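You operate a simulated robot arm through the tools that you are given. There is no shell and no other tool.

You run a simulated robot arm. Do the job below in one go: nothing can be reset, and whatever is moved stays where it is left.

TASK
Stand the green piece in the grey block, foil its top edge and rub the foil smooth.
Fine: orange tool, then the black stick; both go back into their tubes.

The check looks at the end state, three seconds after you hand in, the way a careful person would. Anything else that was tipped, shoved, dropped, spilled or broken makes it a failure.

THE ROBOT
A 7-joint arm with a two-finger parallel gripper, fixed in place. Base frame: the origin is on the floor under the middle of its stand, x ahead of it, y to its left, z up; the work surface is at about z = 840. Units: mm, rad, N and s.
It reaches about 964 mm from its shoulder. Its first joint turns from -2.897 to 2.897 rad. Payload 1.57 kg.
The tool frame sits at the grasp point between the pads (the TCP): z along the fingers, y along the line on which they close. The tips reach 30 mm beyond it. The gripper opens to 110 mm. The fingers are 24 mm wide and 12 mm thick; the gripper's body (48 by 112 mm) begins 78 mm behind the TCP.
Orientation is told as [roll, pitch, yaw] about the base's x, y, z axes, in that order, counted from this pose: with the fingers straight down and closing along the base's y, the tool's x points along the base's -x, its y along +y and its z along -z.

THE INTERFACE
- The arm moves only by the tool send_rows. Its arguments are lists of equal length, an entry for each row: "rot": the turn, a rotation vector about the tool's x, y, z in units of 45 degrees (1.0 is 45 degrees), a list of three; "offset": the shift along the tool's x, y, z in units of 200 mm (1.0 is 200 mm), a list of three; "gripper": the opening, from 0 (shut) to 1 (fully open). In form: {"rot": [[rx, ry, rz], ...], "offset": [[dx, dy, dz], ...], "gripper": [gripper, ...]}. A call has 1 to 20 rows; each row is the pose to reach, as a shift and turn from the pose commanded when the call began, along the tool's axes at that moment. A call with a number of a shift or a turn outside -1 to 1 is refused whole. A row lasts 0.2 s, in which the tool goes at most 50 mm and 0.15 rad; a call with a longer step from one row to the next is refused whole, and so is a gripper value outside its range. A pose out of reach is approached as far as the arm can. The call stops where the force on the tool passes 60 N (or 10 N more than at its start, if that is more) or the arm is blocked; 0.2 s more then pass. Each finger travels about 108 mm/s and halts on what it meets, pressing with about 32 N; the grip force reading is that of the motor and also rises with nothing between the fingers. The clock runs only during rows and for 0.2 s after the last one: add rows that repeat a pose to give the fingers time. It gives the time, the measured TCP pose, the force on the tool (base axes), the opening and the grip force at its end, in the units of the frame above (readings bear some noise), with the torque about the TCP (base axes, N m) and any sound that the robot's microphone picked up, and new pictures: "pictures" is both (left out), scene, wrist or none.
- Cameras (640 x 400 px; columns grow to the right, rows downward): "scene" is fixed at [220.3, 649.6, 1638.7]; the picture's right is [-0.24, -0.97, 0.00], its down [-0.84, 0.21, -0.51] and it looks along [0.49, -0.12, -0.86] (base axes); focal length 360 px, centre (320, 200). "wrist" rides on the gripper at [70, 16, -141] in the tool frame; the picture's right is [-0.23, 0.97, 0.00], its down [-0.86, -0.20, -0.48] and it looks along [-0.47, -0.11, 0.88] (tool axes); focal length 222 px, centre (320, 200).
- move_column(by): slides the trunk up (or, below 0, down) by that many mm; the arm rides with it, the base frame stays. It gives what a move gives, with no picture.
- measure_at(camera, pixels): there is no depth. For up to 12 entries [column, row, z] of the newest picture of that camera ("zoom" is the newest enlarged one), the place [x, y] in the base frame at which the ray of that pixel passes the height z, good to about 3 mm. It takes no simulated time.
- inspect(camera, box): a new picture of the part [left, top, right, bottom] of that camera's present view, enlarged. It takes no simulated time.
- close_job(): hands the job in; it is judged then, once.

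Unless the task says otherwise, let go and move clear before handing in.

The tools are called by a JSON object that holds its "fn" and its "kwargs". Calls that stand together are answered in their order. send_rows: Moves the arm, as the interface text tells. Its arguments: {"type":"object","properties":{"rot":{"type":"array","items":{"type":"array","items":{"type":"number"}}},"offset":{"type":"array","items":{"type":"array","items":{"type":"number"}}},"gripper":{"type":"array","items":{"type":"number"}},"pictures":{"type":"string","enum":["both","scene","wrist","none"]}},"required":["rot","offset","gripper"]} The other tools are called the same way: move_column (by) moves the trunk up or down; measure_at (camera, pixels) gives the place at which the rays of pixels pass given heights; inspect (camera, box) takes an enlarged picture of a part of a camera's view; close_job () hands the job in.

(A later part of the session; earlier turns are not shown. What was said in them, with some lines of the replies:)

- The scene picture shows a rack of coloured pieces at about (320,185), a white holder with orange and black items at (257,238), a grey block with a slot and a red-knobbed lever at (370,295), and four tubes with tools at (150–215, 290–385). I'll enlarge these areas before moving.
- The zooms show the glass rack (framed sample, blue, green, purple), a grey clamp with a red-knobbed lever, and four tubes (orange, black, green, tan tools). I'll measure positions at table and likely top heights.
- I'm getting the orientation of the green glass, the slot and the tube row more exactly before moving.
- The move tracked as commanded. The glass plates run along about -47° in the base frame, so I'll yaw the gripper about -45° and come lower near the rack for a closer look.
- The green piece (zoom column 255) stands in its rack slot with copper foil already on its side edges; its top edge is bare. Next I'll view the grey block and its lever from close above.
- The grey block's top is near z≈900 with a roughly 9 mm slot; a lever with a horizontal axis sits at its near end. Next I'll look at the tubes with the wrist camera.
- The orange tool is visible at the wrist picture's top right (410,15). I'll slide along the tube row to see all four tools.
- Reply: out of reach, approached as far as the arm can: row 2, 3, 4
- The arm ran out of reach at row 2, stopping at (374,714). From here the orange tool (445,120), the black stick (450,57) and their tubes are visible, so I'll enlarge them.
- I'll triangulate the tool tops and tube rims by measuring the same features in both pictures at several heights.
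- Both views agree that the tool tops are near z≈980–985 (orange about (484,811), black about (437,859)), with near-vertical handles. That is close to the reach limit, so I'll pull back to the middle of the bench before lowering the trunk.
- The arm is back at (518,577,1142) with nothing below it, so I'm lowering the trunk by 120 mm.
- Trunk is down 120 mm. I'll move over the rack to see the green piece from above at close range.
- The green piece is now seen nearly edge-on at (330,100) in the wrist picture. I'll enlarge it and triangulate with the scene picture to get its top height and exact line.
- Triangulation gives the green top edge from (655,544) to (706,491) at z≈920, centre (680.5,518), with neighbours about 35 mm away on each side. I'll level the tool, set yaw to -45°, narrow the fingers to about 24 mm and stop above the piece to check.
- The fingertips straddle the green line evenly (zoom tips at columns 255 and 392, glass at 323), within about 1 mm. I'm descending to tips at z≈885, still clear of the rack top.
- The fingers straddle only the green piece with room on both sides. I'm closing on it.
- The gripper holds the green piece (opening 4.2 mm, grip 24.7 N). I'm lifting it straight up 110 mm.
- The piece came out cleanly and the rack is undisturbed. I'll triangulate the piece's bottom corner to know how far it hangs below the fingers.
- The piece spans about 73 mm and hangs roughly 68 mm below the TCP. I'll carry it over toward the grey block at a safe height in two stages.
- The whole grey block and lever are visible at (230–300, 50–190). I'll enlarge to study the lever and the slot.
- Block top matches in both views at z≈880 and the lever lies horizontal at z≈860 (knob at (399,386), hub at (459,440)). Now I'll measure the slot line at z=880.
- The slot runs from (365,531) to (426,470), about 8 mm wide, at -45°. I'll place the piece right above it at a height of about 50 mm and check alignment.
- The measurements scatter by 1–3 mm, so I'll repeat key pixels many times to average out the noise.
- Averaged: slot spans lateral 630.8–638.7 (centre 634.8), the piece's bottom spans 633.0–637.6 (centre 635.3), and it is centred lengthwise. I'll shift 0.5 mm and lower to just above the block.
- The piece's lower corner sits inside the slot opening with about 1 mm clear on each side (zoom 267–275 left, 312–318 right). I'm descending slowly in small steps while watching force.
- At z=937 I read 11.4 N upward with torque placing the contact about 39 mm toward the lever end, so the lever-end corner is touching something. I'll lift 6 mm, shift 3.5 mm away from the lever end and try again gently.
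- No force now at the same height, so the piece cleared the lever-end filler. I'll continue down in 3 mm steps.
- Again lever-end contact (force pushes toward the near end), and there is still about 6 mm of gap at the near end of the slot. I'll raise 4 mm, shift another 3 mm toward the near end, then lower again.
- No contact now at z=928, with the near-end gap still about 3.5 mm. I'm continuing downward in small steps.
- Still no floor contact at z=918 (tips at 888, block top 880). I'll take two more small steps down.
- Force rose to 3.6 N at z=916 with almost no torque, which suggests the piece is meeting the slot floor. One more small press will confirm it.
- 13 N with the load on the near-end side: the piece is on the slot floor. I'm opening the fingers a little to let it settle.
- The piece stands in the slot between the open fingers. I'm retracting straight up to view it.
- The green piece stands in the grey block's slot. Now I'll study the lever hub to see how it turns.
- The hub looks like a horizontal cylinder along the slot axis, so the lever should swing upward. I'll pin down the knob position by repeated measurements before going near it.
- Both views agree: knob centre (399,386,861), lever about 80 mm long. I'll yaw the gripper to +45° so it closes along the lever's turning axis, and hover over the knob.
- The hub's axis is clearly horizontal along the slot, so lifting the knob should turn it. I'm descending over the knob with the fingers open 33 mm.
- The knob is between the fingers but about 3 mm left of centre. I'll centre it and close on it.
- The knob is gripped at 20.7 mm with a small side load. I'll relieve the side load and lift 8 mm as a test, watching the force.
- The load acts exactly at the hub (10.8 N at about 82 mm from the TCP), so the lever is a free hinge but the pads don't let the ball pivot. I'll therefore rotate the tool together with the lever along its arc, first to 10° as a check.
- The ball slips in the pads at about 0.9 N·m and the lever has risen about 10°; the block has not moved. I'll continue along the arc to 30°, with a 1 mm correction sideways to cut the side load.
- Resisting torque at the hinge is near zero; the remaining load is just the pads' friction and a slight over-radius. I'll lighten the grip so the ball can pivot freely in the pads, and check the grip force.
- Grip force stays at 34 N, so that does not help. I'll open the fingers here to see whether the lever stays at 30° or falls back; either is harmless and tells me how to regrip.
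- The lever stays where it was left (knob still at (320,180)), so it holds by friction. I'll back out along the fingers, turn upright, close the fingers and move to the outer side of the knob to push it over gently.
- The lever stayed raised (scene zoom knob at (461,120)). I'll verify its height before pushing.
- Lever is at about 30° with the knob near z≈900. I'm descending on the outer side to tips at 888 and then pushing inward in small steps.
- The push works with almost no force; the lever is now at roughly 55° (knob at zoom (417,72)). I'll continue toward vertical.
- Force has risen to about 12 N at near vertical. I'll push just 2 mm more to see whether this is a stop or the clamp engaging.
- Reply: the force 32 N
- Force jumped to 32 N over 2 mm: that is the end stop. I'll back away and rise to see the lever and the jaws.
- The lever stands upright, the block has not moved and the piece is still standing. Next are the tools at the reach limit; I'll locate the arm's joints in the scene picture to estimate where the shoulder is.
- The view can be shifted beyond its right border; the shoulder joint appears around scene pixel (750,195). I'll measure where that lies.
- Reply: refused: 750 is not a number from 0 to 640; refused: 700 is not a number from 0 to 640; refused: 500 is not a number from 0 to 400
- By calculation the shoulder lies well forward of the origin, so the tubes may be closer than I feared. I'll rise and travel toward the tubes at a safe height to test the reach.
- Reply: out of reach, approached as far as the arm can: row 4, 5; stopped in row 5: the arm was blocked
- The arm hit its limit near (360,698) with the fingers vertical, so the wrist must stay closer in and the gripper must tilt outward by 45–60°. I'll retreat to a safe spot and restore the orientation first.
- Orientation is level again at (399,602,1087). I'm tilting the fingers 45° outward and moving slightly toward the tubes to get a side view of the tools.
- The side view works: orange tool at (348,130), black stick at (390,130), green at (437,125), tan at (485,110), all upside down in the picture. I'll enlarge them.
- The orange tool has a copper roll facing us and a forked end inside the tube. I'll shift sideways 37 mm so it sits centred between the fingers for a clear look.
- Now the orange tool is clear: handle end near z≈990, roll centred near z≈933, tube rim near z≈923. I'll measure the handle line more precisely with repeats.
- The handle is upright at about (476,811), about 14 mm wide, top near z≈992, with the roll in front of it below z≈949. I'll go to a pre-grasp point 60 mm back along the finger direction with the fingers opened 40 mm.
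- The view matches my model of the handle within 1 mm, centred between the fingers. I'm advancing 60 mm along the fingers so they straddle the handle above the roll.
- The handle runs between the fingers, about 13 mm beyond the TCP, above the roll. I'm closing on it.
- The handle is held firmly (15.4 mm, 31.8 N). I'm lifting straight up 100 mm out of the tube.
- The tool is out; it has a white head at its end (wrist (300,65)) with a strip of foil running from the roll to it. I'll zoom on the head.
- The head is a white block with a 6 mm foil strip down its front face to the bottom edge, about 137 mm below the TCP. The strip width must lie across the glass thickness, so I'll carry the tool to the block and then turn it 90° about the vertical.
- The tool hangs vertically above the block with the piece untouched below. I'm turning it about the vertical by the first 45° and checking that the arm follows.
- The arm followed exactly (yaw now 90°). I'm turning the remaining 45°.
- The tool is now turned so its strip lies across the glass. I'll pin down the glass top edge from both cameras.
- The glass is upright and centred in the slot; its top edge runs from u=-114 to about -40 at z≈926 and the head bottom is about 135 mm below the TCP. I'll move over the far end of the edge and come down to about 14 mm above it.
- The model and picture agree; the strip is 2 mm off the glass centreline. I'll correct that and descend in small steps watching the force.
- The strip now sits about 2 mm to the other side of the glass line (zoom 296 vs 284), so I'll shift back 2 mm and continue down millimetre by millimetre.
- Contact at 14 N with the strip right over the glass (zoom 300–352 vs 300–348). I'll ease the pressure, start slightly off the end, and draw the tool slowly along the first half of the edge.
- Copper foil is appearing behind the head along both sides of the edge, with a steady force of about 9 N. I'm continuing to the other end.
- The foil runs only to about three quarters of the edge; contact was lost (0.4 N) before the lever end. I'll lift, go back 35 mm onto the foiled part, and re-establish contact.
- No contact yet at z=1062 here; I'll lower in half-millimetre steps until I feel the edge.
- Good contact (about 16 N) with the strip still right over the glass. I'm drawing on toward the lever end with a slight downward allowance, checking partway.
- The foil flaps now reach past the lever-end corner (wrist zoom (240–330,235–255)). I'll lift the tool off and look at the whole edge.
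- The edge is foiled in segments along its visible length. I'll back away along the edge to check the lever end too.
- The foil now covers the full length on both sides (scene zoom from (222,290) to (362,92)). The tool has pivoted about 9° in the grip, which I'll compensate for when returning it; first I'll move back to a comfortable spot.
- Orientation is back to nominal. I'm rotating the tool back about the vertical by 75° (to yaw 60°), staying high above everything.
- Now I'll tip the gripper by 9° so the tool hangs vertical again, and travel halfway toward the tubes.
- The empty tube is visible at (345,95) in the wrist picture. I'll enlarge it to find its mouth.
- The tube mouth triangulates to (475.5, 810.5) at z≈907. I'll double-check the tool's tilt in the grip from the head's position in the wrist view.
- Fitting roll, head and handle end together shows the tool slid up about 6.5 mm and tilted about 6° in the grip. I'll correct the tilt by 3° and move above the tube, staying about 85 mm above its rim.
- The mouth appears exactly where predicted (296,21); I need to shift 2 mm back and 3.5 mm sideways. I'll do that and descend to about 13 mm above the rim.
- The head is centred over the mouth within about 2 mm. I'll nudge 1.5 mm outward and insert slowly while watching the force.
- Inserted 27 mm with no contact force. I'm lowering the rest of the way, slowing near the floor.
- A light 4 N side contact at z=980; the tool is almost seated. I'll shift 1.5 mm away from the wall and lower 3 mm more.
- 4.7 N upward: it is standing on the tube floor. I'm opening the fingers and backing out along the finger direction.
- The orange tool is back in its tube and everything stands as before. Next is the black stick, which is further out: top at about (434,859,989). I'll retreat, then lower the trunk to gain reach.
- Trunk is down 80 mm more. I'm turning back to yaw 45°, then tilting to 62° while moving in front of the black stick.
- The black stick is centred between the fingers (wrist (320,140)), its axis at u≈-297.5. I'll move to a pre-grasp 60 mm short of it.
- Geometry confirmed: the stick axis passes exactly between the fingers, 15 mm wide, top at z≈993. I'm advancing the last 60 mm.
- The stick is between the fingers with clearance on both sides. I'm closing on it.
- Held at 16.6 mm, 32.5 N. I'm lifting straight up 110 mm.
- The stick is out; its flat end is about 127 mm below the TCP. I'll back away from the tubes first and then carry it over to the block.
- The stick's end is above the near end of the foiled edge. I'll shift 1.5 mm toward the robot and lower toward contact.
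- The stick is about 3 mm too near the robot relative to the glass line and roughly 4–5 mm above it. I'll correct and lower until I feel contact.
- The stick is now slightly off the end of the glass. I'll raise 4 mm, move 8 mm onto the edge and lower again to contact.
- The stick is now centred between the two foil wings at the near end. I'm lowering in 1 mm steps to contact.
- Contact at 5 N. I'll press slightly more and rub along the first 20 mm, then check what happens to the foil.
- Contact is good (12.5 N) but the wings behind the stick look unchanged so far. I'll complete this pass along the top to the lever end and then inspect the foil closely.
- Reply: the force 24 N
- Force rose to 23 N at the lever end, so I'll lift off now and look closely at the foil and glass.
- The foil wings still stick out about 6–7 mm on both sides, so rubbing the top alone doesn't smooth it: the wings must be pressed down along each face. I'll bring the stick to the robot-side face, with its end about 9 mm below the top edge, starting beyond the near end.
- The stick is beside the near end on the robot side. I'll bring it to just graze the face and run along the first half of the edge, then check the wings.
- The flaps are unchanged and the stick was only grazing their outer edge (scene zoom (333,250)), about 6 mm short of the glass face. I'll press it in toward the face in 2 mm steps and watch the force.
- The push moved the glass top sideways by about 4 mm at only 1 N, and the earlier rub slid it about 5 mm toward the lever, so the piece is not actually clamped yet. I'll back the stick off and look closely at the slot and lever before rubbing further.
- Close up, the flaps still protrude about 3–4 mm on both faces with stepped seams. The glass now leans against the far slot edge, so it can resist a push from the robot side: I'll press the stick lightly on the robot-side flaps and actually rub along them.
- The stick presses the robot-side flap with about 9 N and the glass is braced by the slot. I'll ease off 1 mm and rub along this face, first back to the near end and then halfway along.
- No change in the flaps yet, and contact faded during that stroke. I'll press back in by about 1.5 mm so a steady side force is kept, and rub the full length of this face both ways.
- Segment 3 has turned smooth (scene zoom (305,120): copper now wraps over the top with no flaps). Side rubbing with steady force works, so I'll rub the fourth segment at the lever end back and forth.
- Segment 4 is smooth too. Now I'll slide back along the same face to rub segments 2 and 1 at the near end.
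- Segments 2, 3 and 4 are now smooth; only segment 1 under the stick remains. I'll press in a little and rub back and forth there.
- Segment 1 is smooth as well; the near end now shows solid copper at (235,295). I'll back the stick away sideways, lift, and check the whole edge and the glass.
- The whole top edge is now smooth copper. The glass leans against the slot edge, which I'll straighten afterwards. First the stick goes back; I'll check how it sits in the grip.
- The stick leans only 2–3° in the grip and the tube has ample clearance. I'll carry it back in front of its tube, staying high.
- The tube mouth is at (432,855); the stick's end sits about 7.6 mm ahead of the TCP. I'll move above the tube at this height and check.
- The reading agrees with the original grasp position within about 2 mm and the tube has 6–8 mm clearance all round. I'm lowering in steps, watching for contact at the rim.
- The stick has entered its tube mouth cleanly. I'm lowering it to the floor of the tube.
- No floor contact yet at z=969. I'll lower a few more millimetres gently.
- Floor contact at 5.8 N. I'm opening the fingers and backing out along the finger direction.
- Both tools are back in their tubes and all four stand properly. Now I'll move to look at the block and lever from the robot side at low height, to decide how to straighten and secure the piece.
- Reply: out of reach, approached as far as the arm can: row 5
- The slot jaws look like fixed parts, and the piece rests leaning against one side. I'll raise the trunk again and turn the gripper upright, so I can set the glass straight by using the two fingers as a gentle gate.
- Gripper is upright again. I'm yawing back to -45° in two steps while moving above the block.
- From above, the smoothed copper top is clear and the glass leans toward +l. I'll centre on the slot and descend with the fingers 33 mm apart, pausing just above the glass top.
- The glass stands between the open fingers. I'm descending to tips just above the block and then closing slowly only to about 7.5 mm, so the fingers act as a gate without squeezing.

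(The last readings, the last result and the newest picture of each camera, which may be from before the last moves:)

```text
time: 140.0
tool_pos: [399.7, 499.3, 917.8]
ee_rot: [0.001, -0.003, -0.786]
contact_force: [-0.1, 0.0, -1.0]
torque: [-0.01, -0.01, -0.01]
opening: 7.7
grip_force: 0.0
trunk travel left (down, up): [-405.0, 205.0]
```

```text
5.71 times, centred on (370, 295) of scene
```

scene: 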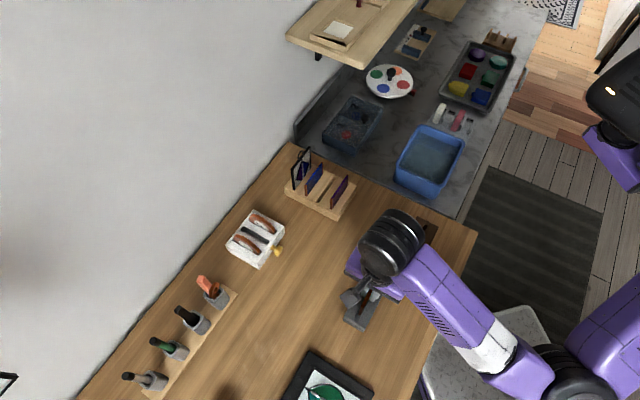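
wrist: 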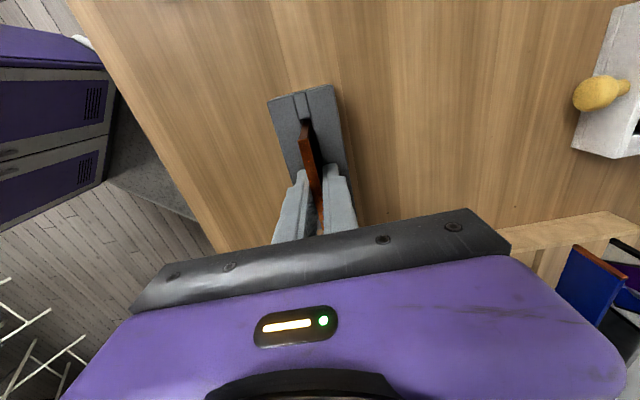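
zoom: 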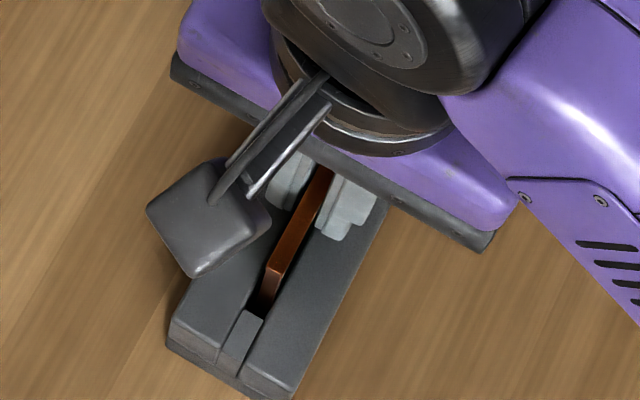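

The gate set the glass upright between the fingers with no squeeze (opening 7.7 mm, grip 0). I'm opening slowly and rising straight up.

{"fn": "send_rows", "kwargs": {"rot": [[0, 0, 0], [0, 0, 0], [0, 0, 0], [0, 0, 0], [0, 0, 0], [0, 0, 0], [0, 0, 0], [0, 0, 0], [0, 0, 0], [0, 0, 0], [0, 0, 0], [0, 0, 0], [0, 0, 0], [0, 0, 0]], "offset": [[0, 0, 0], [0, 0, 0], [0, 0, 0], [0, 0, 0], [0, 0, 0], [0, 0, 0], [0, 0, 0], [0, 0, 0], [0, 0, -0.05], [0, 0, -0.15], [0, 0, -0.3], [0, 0, -0.45], [0, 0, -0.6], [0, 0, -0.75]], "gripper": [0.075, 0.08, 0.09, 0.105, 0.13, 0.17, 0.22, 0.28, 0.28, 0.28, 0.28, 0.28, 0.28, 0.28], "pictures": "both"}}

{"fn": "inspect", "kwargs": {"camera": "wrist", "box": [255, 60, 375, 190]}}

{"fn": "inspect", "kwargs": {"camera": "scene", "box": [340, 260, 400, 330]}}

```text
time: 143.0
tool_pos: [399.9, 500.1, 1066.9]
ee_rot: [0.0, -0.002, -0.788]
contact_force: [0.3, 0.0, -0.4]
torque: [-0.05, 0.01, 0.0]
opening: 30.8
grip_force: 0.0
trunk travel left (down, up): [-405.0, 205.0]
```

scene: 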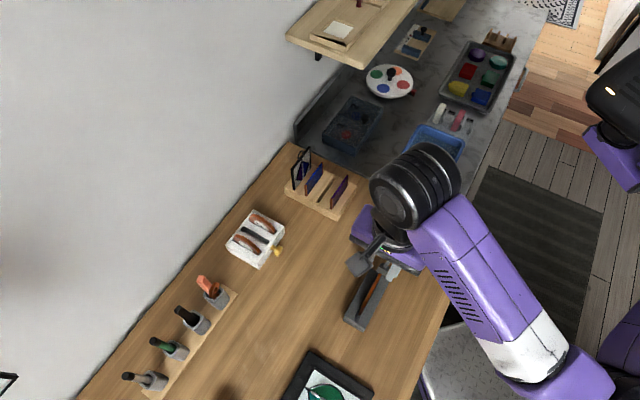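
wrist: 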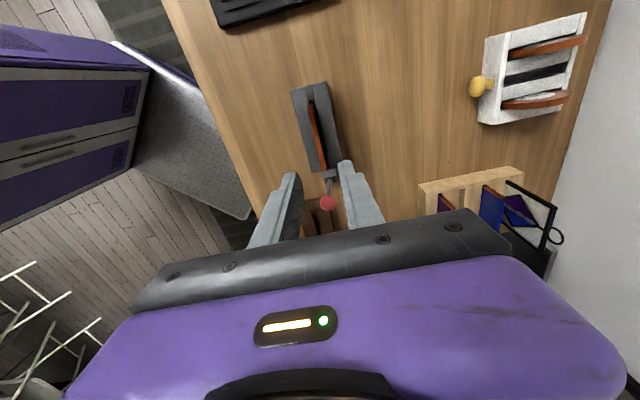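

```text
3.08 times, centred on (315, 125) of wrist
```

zoom: 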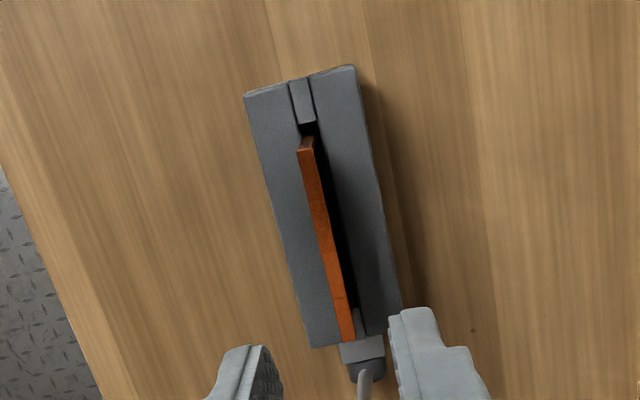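

```text
5.71 times, centred on (370, 295) of scene
```

zoom: 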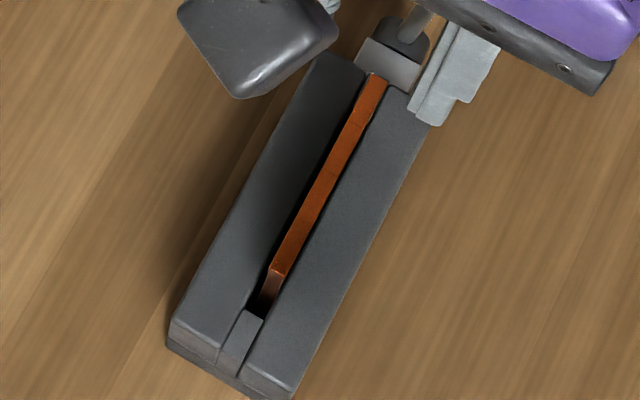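

The glass now stands upright with a uniform copper top. I'll zoom in along the whole edge once more to verify every segment is smooth on both sides.

{"fn": "inspect", "kwargs": {"camera": "wrist", "box": [290, 95, 340, 130]}}

{"fn": "inspect", "kwargs": {"camera": "wrist", "box": [295, 130, 345, 180]}}

{"fn": "inspect", "kwargs": {"camera": "scene", "box": [355, 268, 391, 312]}}

```text
11.43 times, centred on (315, 112) of wrist
```

zoom: 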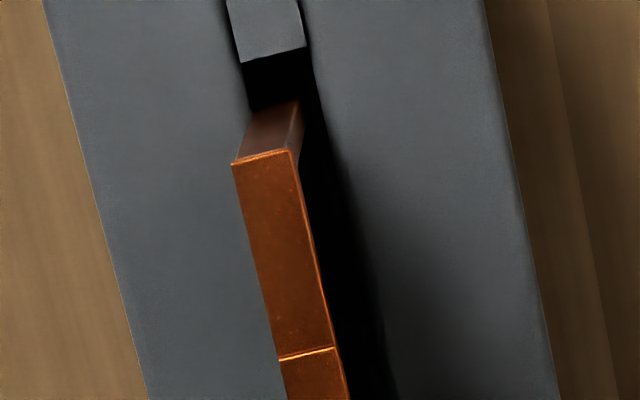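

```text
8.00 times, centred on (320, 155) of wrist
```

zoom: 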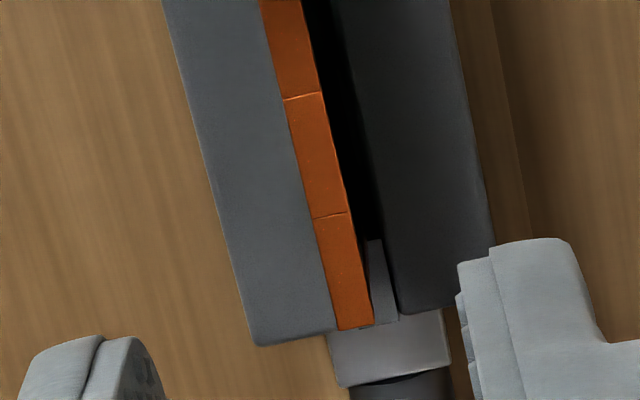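

```text
9.09 times, centred on (373, 290) of scene
```

zoom: 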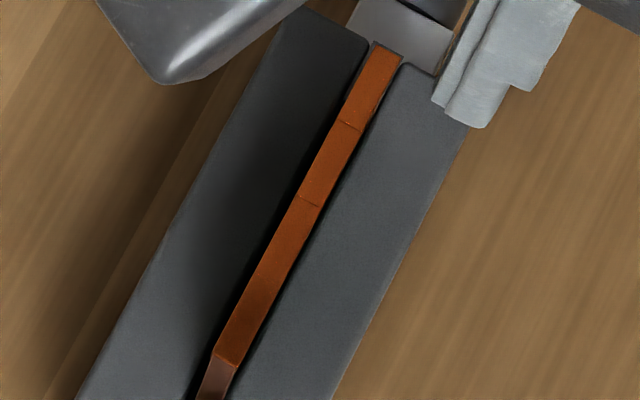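

All four segments show smooth wrapped copper and the piece stands upright in the grey block. I'll move the arm well clear and take a last overall look.

{"fn": "send_rows", "kwargs": {"rot": [[0, 0, 0], [0, 0, 0], [0, 0, 0], [0, 0, 0], [0, 0, 0], [0, 0, 0]], "offset": [[0, 0, -0.2], [0, 0, -0.4], [-0.1, -0.1, -0.55], [-0.2, -0.25, -0.65], [-0.3, -0.4, -0.7], [-0.4, -0.55, -0.7]], "gripper": [0.3, 0.3, 0.3, 0.3, 0.3, 0.3], "pictures": "both"}}

{"fn": "inspect", "kwargs": {"camera": "scene", "box": [330, 240, 430, 340]}}

{"fn": "inspect", "kwargs": {"camera": "scene", "box": [210, 130, 370, 290]}}

{"fn": "inspect", "kwargs": {"camera": "scene", "box": [110, 260, 250, 400]}}

```text
time: 144.4
tool_pos: [375.2, 360.8, 1207.8]
ee_rot: [0.0, -0.003, -0.786]
contact_force: [0.2, -0.1, 0.2]
torque: [0.0, -0.01, 0.01]
opening: 33.0
grip_force: 0.0
trunk travel left (down, up): [-405.0, 205.0]
```

scene: 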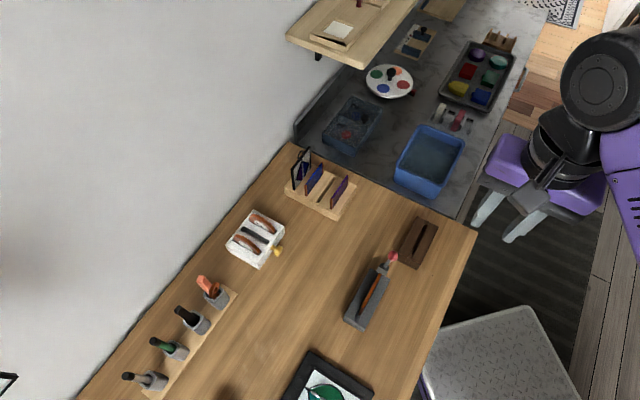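
wrist: 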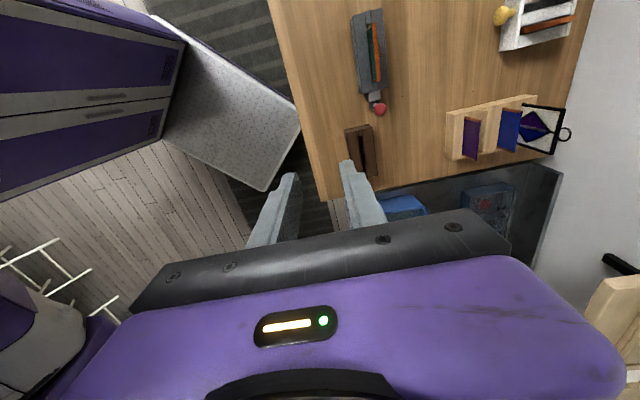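

```text
4.00 times, centred on (380, 290) of scene
```

zoom: 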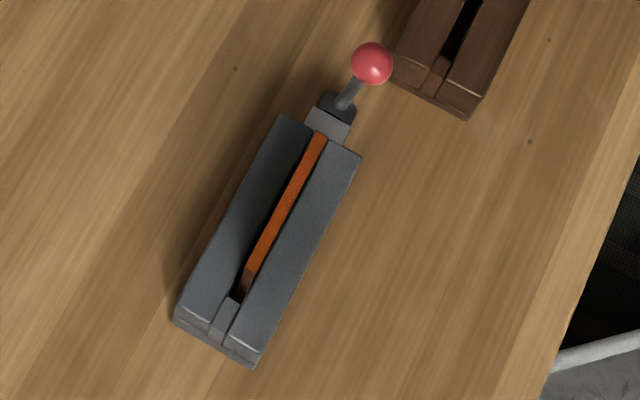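

```text
2.50 times, centred on (290, 210) of scene
```

zoom: 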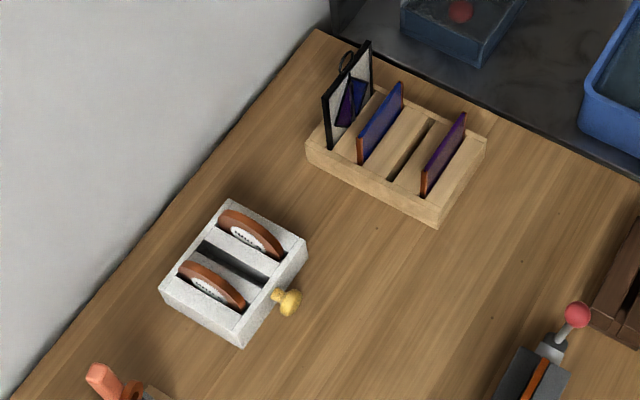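

```text
2.86 times, centred on (180, 330) of scene
```

zoom: 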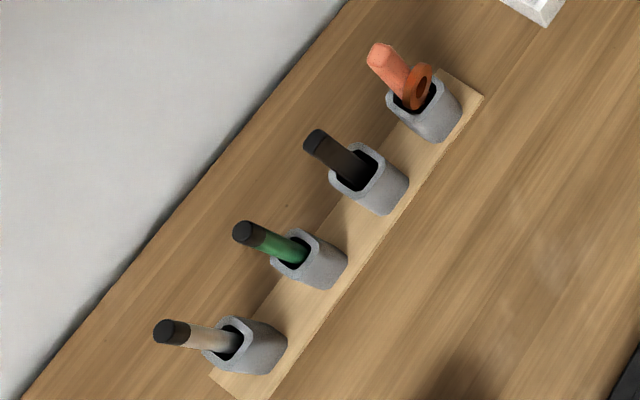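

The last pictures show:
- **Green piece:** it stands upright in the grey block, with its top edge in smooth copper along the full length.
- **Tools:** the orange tool and the black stick are back in their tubes.
- **Everything else:** the rack, reel box, frame and brown block look undisturbed.
- **Lever:** I raised the lever on the grey block to try to clamp the piece. It had no visible clamping effect, and I left it upright.

The arm is clear, so I'm handing the job in.

{"fn": "close_job", "kwargs": {}}

```text
The job is handed in.
```

I handed the job in. The green piece stands in the grey block with its top edge foiled and rubbed smooth. Both tools are back in their tubes.

- **Foil:** all four segments along the top edge show as smooth wrapped copper in the last pictures. The first foiling pass lost contact near the lever end, so I foiled that part again. Rubbing along the top changed nothing. Pressing the stick against the robot-side face while sliding smoothed each segment.
- **Piece:** it is loose in the slot. During rubbing it slid about 5 mm toward the lever and ended up leaning. I set it upright again with the fingers, and it now stands within about 2–3° of vertical.
- **Lever:** I swung the red-knobbed lever on the grey block from lying flat to upright, to clamp the piece. It did not hold the piece or move the jaws, and I left it upright.
- **Orange tool:** it is seated in its tube but turned about 15° from how it stood at the start.

The last pictures show nothing else moved: the rack pieces, reel box, picture frame, brown block and the other two tools look the same.
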